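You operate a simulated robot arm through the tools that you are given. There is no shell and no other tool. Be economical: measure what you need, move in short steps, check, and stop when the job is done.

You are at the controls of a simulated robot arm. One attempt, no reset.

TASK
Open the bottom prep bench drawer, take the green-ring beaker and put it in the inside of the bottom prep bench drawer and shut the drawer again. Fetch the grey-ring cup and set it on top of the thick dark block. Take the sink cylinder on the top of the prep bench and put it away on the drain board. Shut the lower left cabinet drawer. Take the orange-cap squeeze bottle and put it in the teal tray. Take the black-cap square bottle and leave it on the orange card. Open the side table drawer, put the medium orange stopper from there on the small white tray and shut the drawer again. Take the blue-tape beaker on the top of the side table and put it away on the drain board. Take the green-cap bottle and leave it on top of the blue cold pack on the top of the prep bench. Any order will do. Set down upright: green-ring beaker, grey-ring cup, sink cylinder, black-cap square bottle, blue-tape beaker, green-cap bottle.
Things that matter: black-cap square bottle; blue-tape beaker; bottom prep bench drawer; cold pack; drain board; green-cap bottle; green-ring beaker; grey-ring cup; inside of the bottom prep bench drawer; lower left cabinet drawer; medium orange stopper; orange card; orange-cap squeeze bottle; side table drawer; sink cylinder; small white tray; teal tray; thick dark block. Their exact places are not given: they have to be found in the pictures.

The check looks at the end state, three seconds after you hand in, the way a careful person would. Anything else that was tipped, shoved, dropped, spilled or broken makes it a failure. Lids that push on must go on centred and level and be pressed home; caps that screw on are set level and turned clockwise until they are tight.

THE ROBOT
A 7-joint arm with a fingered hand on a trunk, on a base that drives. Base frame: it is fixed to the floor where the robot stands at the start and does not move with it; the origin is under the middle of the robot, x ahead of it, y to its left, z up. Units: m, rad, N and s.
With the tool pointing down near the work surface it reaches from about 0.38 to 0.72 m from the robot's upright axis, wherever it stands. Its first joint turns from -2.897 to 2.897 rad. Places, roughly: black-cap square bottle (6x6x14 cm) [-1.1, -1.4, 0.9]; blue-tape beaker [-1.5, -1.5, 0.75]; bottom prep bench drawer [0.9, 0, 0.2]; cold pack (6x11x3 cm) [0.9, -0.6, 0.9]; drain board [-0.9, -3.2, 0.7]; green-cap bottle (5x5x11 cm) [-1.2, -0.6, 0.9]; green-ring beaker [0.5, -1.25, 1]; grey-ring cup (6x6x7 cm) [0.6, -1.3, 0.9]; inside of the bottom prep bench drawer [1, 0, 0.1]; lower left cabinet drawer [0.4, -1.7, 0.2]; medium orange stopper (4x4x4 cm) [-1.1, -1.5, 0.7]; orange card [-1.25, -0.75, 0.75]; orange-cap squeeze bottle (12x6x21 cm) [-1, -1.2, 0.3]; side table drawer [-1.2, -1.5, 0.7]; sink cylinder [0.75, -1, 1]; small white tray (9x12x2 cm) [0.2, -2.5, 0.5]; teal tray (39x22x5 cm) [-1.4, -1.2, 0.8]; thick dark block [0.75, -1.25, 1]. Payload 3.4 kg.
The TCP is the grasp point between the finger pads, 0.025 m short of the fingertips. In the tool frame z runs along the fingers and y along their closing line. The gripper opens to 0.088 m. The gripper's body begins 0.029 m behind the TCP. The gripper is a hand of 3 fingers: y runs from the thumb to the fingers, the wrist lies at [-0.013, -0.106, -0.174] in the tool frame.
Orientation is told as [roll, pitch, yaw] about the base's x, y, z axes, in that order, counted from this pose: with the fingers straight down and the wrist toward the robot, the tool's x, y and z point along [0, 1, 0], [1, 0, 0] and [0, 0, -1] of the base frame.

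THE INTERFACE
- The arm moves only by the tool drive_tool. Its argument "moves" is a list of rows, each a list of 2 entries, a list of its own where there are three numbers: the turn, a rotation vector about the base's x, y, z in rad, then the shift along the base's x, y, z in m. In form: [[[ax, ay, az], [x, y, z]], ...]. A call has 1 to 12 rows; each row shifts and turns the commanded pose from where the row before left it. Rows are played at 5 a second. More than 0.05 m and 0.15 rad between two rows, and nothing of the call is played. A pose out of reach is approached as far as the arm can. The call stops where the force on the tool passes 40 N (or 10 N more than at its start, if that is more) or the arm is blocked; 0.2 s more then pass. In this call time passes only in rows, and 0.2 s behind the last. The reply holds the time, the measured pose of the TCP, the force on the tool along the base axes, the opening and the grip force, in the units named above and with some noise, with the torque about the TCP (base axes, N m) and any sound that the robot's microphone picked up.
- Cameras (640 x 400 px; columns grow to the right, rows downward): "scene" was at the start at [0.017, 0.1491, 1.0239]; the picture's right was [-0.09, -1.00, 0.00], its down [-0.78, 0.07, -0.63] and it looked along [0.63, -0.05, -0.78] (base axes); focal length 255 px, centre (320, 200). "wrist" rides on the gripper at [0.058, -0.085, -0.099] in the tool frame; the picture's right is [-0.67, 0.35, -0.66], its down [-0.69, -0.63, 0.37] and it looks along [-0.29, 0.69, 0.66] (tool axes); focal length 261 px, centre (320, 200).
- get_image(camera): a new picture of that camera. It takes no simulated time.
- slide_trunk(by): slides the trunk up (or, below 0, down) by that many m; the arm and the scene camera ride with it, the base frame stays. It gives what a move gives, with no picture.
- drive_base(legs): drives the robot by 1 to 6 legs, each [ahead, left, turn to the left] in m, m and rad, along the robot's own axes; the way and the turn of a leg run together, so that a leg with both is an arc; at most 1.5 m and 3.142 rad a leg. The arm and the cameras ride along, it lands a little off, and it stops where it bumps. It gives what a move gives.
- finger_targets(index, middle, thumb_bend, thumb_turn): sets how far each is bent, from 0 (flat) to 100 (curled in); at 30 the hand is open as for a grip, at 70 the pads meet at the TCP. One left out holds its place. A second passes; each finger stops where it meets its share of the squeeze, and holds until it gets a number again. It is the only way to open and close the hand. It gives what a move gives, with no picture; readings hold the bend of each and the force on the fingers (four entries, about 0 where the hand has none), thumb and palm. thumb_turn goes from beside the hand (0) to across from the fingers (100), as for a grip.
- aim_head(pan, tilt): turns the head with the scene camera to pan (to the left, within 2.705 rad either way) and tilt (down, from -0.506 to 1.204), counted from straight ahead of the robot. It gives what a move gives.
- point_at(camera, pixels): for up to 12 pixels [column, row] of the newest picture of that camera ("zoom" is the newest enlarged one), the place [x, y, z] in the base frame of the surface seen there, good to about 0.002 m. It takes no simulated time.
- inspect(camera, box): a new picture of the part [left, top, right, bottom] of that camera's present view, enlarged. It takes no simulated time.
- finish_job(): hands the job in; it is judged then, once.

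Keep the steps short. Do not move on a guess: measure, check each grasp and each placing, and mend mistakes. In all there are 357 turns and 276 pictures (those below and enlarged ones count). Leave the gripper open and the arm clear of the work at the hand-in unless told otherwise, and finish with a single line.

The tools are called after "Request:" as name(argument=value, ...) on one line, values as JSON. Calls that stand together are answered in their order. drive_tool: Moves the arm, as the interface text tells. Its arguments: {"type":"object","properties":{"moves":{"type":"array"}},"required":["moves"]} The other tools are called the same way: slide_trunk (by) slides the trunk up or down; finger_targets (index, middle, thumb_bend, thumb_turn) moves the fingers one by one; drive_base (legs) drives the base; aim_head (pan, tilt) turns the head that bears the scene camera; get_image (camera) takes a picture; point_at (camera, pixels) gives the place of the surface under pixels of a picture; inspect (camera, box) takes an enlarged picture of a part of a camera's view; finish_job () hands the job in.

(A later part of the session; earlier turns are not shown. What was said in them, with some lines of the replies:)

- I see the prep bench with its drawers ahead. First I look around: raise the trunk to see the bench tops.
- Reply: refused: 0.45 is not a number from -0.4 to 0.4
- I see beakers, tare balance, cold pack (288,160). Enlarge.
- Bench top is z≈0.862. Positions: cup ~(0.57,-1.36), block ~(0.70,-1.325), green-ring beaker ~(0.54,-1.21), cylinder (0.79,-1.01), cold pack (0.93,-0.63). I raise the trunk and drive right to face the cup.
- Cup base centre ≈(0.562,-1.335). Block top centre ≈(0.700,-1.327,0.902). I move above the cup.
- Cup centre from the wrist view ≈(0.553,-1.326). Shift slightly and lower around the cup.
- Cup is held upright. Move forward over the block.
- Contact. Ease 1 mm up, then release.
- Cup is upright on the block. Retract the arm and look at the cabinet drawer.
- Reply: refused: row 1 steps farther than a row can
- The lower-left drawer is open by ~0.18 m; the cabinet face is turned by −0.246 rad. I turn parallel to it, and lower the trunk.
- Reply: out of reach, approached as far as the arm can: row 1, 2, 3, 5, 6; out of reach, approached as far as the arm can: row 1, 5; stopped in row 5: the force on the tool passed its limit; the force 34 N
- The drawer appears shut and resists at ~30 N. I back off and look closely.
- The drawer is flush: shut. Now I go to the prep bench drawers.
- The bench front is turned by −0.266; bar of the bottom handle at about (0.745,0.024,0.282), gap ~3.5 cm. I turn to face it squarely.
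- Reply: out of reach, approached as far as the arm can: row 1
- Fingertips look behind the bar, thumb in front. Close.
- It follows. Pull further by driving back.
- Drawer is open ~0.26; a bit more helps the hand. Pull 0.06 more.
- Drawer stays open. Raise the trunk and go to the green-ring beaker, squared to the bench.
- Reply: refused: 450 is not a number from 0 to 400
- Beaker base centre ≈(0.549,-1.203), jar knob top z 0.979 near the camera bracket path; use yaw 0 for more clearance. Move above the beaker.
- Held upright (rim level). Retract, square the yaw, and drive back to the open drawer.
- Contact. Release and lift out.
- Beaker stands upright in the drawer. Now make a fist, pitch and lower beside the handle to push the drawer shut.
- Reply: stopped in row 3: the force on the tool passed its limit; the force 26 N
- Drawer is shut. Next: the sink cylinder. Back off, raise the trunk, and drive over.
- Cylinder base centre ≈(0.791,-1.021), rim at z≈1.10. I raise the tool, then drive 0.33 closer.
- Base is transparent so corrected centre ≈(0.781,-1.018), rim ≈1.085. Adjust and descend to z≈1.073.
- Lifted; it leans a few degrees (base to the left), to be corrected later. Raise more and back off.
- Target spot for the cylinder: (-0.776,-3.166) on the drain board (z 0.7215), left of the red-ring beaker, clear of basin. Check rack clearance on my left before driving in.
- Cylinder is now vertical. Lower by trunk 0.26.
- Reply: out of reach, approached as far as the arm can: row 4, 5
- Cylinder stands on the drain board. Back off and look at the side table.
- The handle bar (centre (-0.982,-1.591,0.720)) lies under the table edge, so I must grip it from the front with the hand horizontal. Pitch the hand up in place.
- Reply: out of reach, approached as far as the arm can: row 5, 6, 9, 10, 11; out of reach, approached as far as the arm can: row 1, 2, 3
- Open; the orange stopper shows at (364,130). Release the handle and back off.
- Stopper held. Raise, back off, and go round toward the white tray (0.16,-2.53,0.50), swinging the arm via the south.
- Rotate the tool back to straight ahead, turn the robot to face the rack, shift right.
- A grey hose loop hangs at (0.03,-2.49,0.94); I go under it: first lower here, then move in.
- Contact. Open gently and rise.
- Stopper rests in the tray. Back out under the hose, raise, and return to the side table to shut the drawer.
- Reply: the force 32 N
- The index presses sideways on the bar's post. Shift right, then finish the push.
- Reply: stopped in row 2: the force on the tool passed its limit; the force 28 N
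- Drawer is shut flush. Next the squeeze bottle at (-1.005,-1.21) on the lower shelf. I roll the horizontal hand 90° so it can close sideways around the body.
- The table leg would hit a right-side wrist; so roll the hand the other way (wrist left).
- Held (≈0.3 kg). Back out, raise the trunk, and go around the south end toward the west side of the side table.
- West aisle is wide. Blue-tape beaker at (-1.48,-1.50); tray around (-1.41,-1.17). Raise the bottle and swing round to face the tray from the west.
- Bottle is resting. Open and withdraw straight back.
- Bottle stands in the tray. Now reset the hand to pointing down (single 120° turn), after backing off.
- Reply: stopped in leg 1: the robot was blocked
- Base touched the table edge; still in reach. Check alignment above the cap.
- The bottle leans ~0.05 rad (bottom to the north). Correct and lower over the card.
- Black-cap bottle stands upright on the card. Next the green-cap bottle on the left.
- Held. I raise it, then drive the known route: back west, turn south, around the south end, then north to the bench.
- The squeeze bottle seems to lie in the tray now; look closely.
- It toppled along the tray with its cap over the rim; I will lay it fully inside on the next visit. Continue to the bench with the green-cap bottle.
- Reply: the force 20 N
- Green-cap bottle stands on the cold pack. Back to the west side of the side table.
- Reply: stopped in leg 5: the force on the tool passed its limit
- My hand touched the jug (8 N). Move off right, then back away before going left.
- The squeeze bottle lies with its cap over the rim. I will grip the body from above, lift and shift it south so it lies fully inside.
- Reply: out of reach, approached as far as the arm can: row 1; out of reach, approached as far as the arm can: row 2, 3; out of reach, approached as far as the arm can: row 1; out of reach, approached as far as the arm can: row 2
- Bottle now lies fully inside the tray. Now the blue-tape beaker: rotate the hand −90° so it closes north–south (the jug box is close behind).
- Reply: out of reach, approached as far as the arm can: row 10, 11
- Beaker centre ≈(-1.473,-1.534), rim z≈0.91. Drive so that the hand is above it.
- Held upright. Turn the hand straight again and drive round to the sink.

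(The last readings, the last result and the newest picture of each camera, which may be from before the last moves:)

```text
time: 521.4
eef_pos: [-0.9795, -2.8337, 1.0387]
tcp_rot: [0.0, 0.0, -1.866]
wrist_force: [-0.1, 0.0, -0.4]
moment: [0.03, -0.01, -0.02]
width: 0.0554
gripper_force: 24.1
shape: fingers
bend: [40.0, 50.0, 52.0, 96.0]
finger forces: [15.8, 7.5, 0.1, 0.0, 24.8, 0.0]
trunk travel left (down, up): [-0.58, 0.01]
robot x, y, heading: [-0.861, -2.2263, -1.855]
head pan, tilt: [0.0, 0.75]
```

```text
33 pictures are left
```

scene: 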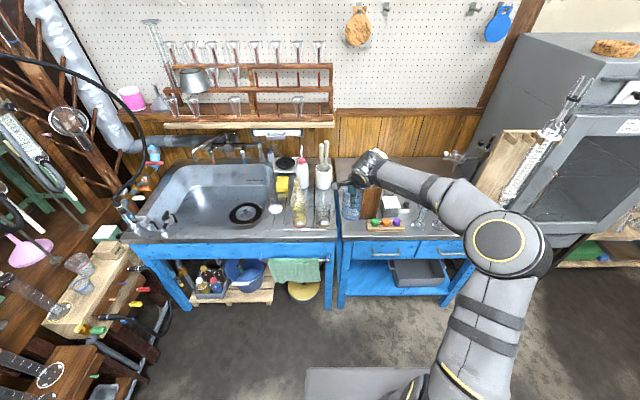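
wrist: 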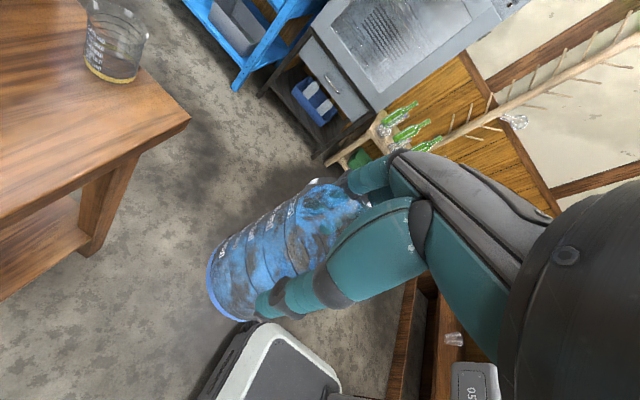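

Request:
drive_base(legs=[[0.0, 0.29, 0.02], [0.1, 0.0, 0.0]])

Request:
inspect(camera="scene", box=[280, 100, 420, 240])

Request:
get_image(camera="wrist")

```text
time: 524.2
eef_pos: [-0.711, -3.0133, 1.0391]
tcp_rot: [-0.001, 0.002, -1.847]
wrist_force: [-0.5, -0.2, -0.7]
moment: [0.02, -0.02, 0.04]
width: 0.0555
gripper_force: 24.2
shape: fingers
bend: [40.0, 50.0, 52.0, 96.0]
finger forces: [16.0, 7.5, 0.0, 0.0, 24.8, 0.0]
trunk travel left (down, up): [-0.58, 0.01]
robot x, y, heading: [-0.6032, -2.4047, -1.835]
head pan, tilt: [0.0, 0.75]
```

```text
2.86 times, centred on (350, 170) of scene
```

zoom: 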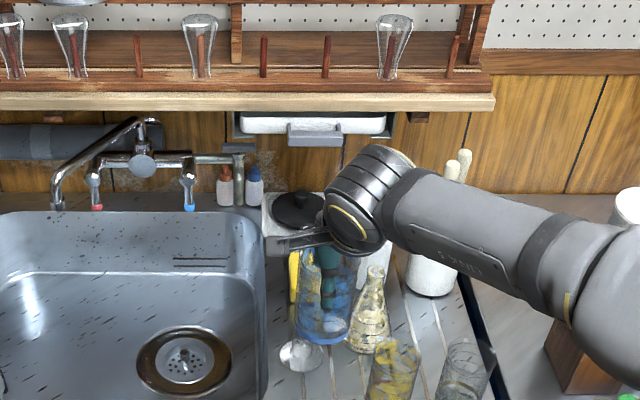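

```text
31 pictures are left
```

wrist: 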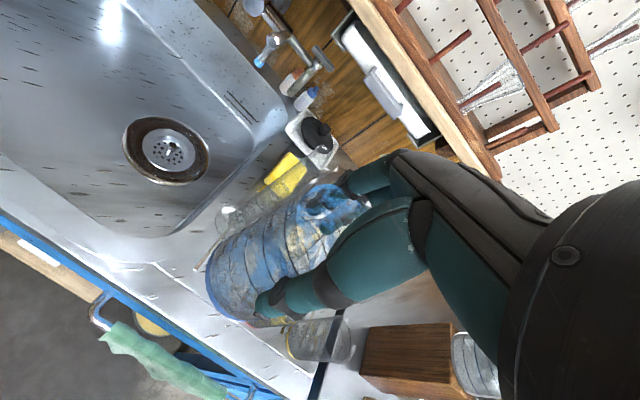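

Request:
inspect(camera="scene", box=[290, 190, 410, 270])

Request:
point_at(camera="zoom", pixels=[[60, 150], [60, 200], [60, 225], [60, 235], [60, 250], [60, 265], [120, 180], [120, 225], [120, 245], [30, 120], [150, 150], [60, 120]])

```text
5.00 times, centred on (350, 230) of scene
```

zoom: 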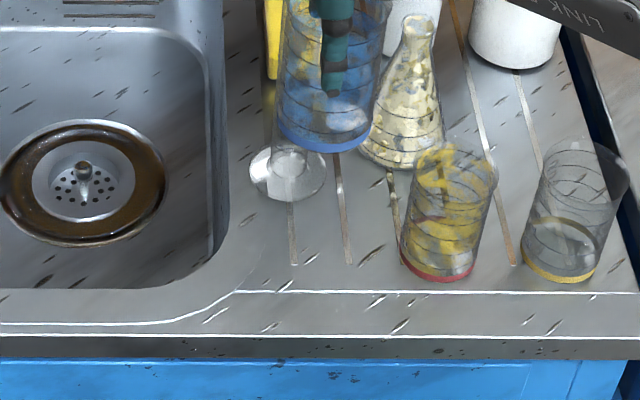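

```text
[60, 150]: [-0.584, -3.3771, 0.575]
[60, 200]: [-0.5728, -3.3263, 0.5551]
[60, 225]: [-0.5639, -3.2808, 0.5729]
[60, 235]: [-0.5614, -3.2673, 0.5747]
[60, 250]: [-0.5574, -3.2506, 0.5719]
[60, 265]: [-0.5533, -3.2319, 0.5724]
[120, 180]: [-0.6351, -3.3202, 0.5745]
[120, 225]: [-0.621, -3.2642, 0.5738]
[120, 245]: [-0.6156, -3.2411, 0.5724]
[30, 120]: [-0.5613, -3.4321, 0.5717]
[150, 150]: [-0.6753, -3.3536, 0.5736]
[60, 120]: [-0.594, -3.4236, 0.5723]
```

Request:
point_at(camera="zoom", pixels=[[320, 245], [320, 220], [320, 270], [320, 290], [320, 315], [370, 245], [270, 245], [400, 250], [288, 180], [288, 160], [320, 335]])

```text
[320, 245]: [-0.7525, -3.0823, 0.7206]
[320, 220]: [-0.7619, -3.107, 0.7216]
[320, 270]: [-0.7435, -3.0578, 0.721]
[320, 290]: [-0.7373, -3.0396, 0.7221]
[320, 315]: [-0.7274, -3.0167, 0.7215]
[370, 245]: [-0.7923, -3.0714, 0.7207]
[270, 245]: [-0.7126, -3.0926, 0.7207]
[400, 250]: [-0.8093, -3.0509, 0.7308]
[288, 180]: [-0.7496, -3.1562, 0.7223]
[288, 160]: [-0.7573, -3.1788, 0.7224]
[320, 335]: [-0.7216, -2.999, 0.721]
```

Surface is flat (z 0.721). Spot: (-0.748,-3.070), between basin, cylinder and red-ring beaker. Move over it and lower.

Request:
drive_tool(moves=[[[0, 0, 0], [-0.018, -0.028, 0]], [[0, 0, 0], [-0.018, -0.028, 0]], [[0, 0, 0], [0, 0, 0]]])

Request:
slide_trunk(by=-0.18)

Request:
inspect(camera="scene", box=[290, 130, 410, 250])

Request:
get_image(camera="wrist")

```text
time: 525.0
eef_pos: [-0.7478, -3.0674, 1.0388]
tcp_rot: [-0.001, -0.001, -1.844]
wrist_force: [0.6, -0.2, -1.3]
moment: [0.03, -0.03, 0.0]
width: 0.0555
gripper_force: 23.9
shape: fingers
bend: [40.0, 50.0, 52.0, 96.0]
finger forces: [15.9, 7.5, 0.0, 0.1, 24.8, 0.1]
trunk travel left (down, up): [-0.58, 0.01]
robot x, y, heading: [-0.6035, -2.4068, -1.837]
head pan, tilt: [0.0, 0.75]
```

```text
time: 527.0
eef_pos: [-0.7469, -3.0674, 0.8581]
tcp_rot: [0.0, 0.002, -1.845]
wrist_force: [0.2, -0.8, -1.6]
moment: [0.01, 0.01, -0.01]
width: 0.0555
gripper_force: 23.6
shape: fingers
bend: [40.0, 50.0, 52.0, 96.0]
finger forces: [15.8, 7.4, 0.1, 0.1, 24.7, 0.1]
trunk travel left (down, up): [-0.4, 0.19]
robot x, y, heading: [-0.6033, -2.4049, -1.839]
head pan, tilt: [0.0, 0.75]
```

```text
3.33 times, centred on (350, 190) of scene
```

zoom: 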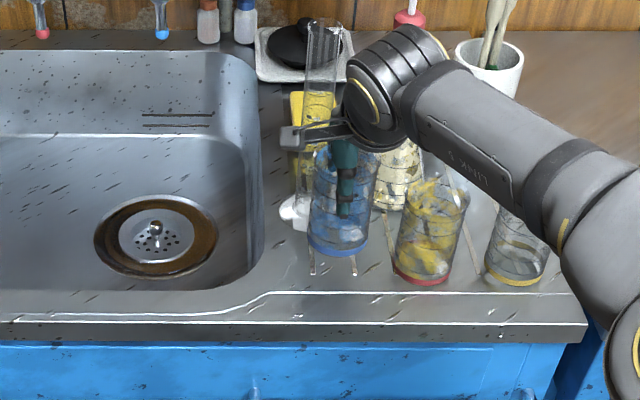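

```text
28 pictures are left
```

wrist: 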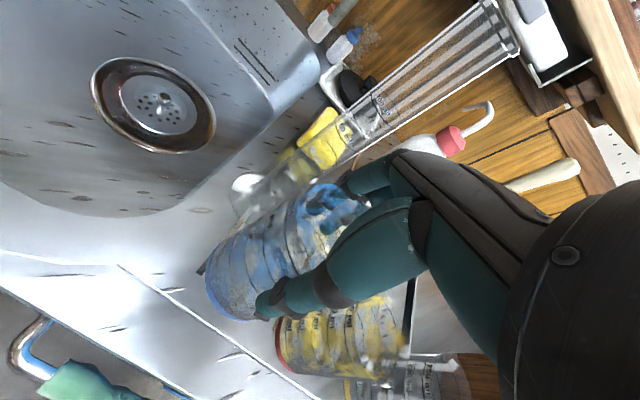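

Request:
drive_tool(moves=[[[0, 0, 0], [0.003, -0.001, -0.02]], [[0, 0, 0], [0, 0, -0.02]], [[0, 0, 0], [0, 0, -0.006]], [[0, 0, 0], [0, 0, 0]]])

Request:
inspect(camera="scene", box=[310, 150, 400, 240])

```text
time: 528.0
eef_pos: [-0.7435, -3.0686, 0.8121]
tcp_rot: [-0.001, 0.0, -1.844]
wrist_force: [0.1, -0.6, -1.3]
moment: [-0.03, 0.02, 0.04]
width: 0.0552
gripper_force: 23.8
shape: fingers
bend: [40.0, 50.0, 52.0, 96.0]
finger forces: [15.9, 7.4, 0.0, 0.1, 24.5, 0.0]
trunk travel left (down, up): [-0.4, 0.19]
robot x, y, heading: [-0.6033, -2.4074, -1.836]
head pan, tilt: [0.0, 0.75]
```

```text
4.44 times, centred on (355, 195) of scene
```

zoom: 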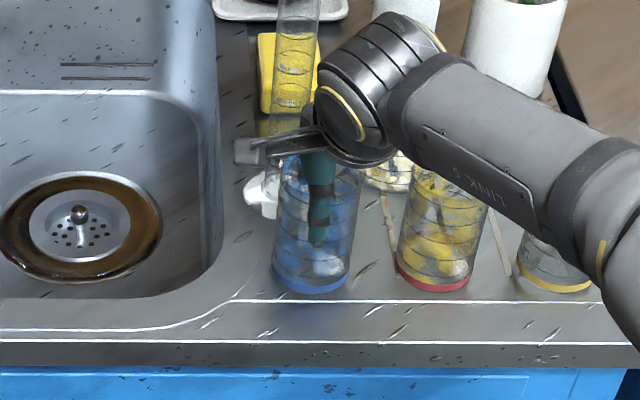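

Good spot. Last millimetres down to contact.

Request:
drive_tool(moves=[[[0, 0, 0], [0, 0, -0.002]], [[0, 0, 0], [0, 0, -0.002]], [[0, 0, 0], [0, 0, -0.0015]], [[0, 0, 0], [0, 0, 0]]])

```text
time: 529.0
eef_pos: [-0.7431, -3.0687, 0.8095]
tcp_rot: [0.001, -0.004, -1.844]
wrist_force: [1.8, 0.5, 13.8]
moment: [-0.22, 0.04, 0.04]
width: 0.0552
gripper_force: 26.8
shape: fingers
bend: [40.0, 50.0, 52.0, 96.0]
finger forces: [17.9, 8.1, 0.0, 0.0, 27.3, 0.1]
trunk travel left (down, up): [-0.4, 0.19]
robot x, y, heading: [-0.6016, -2.409, -1.836]
head pan, tilt: [0.0, 0.75]
```

Request:
finger_targets(index=33, middle=33, thumb_bend=30)

Request:
drive_tool(moves=[[[0, 0, 0], [0, 0, 0.02]], [[0, 0, 0], [0, 0, 0.03]], [[0, 0, 0], [0, 0, 0.03]], [[0, 0, 0], [0, 0, 0.04]], [[0, 0, 0], [0, 0, 0.04]], [[0, 0, 0], [0, 0, 0]]])

Request:
drive_base(legs=[[-0.35, 0.0, 0.0]])

Request:
inspect(camera="scene", box=[260, 80, 440, 220])

```text
time: 530.0
eef_pos: [-0.7437, -3.0685, 0.8072]
tcp_rot: [-0.003, 0.0, -1.844]
wrist_force: [0.2, 0.4, -0.4]
moment: [-0.01, 0.02, -0.01]
width: 0.0829
gripper_force: 1.3
shape: fingers
bend: [33.0, 33.0, 30.0, 97.0]
finger forces: [0.5, 0.0, 0.0, 0.0, 0.9, 0.1]
trunk travel left (down, up): [-0.4, 0.19]
robot x, y, heading: [-0.6034, -2.4064, -1.835]
head pan, tilt: [0.0, 0.75]
```

```text
time: 531.4
eef_pos: [-0.7443, -3.0678, 0.9657]
tcp_rot: [-0.001, -0.001, -1.845]
wrist_force: [1.6, 1.5, -0.3]
moment: [-0.02, 0.02, -0.03]
width: 0.0822
gripper_force: 0.2
shape: fingers
bend: [33.0, 33.0, 30.0, 97.0]
finger forces: [0.0, 0.1, 0.0, 0.0, 0.0, 0.1]
trunk travel left (down, up): [-0.4, 0.19]
robot x, y, heading: [-0.6037, -2.4027, -1.841]
head pan, tilt: [0.0, 0.75]
```

```text
time: 533.6
eef_pos: [-0.6543, -2.7338, 0.9656]
tcp_rot: [-0.002, -0.002, -1.845]
wrist_force: [-0.3, -0.6, -0.3]
moment: [-0.03, 0.01, 0.0]
width: 0.0819
gripper_force: 0.1
shape: fingers
bend: [33.0, 33.0, 30.0, 97.0]
finger forces: [0.0, 0.0, 0.0, 0.0, 0.0, 0.1]
trunk travel left (down, up): [-0.4, 0.19]
robot x, y, heading: [-0.5133, -2.0732, -1.841]
head pan, tilt: [0.0, 0.75]
```

```text
2.86 times, centred on (350, 150) of scene
```

zoom: 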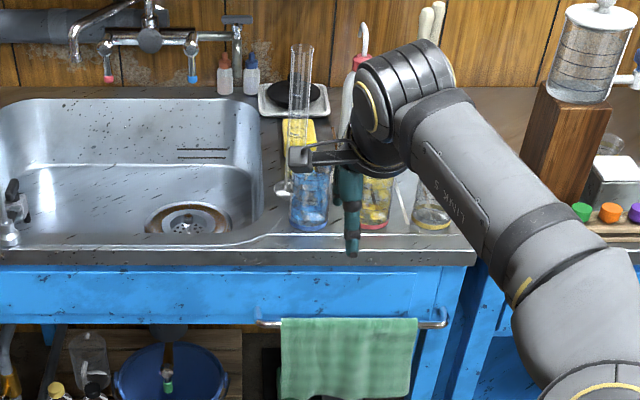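

Both stand upright. A final check of the side table, the island and the bench.

Request:
aim_head(pan=-1.7, tilt=0.55)

Request:
get_image(camera="scene")

Request:
aim_head(pan=2.4, tilt=0.45)

Request:
get_image(camera="scene")

Request:
aim_head(pan=1.0, tilt=0.6)

Request:
get_image(camera="scene")

```text
time: 535.4
eef_pos: [-0.6552, -2.7324, 0.966]
tcp_rot: [-0.002, -0.001, -1.847]
wrist_force: [-0.5, 0.1, 0.3]
moment: [0.03, 0.0, 0.02]
width: 0.082
gripper_force: 0.0
shape: fingers
bend: [33.0, 33.0, 30.0, 97.0]
finger forces: [0.0, 0.0, 0.1, 0.1, 0.1, 0.0]
trunk travel left (down, up): [-0.4, 0.19]
robot x, y, heading: [-0.5136, -2.0698, -1.839]
head pan, tilt: [-1.7, 0.55]
```

```text
25 pictures are left
```

scene: 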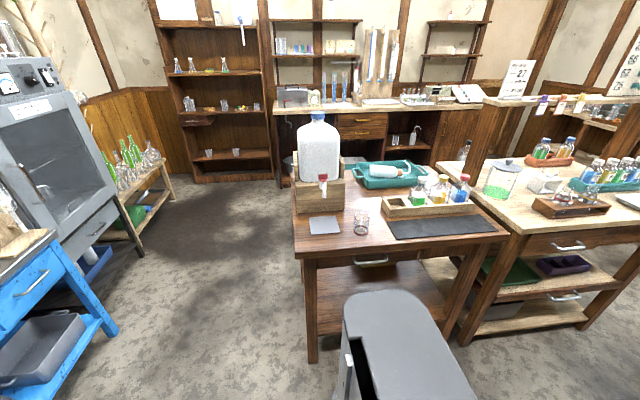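

```text
time: 538.7
eef_pos: [-0.6555, -2.7335, 0.9653]
tcp_rot: [-0.001, 0.001, -1.848]
wrist_force: [-0.2, -0.1, -0.8]
moment: [0.02, 0.03, 0.03]
width: 0.0819
gripper_force: 0.1
shape: fingers
bend: [33.0, 33.0, 30.0, 97.0]
finger forces: [0.1, 0.1, 0.0, 0.0, 0.1, 0.0]
trunk travel left (down, up): [-0.4, 0.19]
robot x, y, heading: [-0.5186, -2.0721, -1.835]
head pan, tilt: [2.4, 0.45]
```

```text
24 pictures are left
```

scene: 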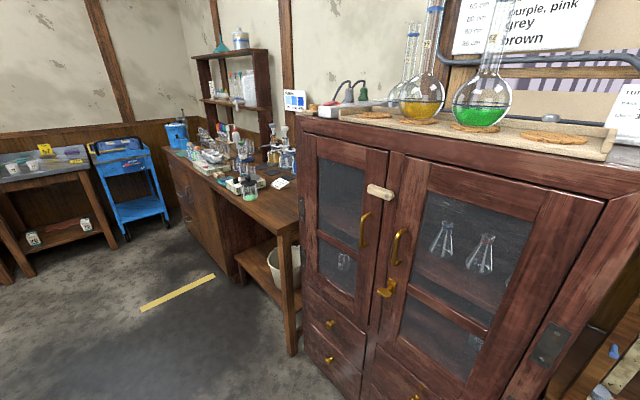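

```text
time: 540.2
eef_pos: [-0.654, -2.7335, 0.9658]
tcp_rot: [-0.002, 0.0, -1.847]
wrist_force: [-0.3, -0.4, 0.6]
moment: [0.02, -0.02, -0.01]
width: 0.0821
gripper_force: 0.1
shape: fingers
bend: [33.0, 33.0, 30.0, 97.0]
finger forces: [0.0, 0.0, 0.1, 0.0, 0.0, 0.0]
trunk travel left (down, up): [-0.4, 0.19]
robot x, y, heading: [-0.5112, -2.0701, -1.835]
head pan, tilt: [1.0, 0.6]
```

```text
23 pictures are left
```

scene: 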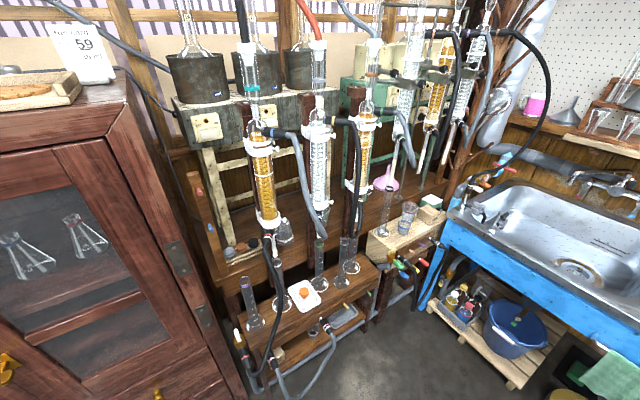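

Request:
finish_job()

```text
The job is handed in.
```

All nine tasks are done and handed in: every item is in its place, all the drawers are shut, the gripper is open and the arm is clear. The squeeze bottle toppled after I first stood it in the teal tray, so I laid it fully inside. My hand also briefly touched the jug on the side table, and the base bumped the table edge once; neither seemed to move anything else.
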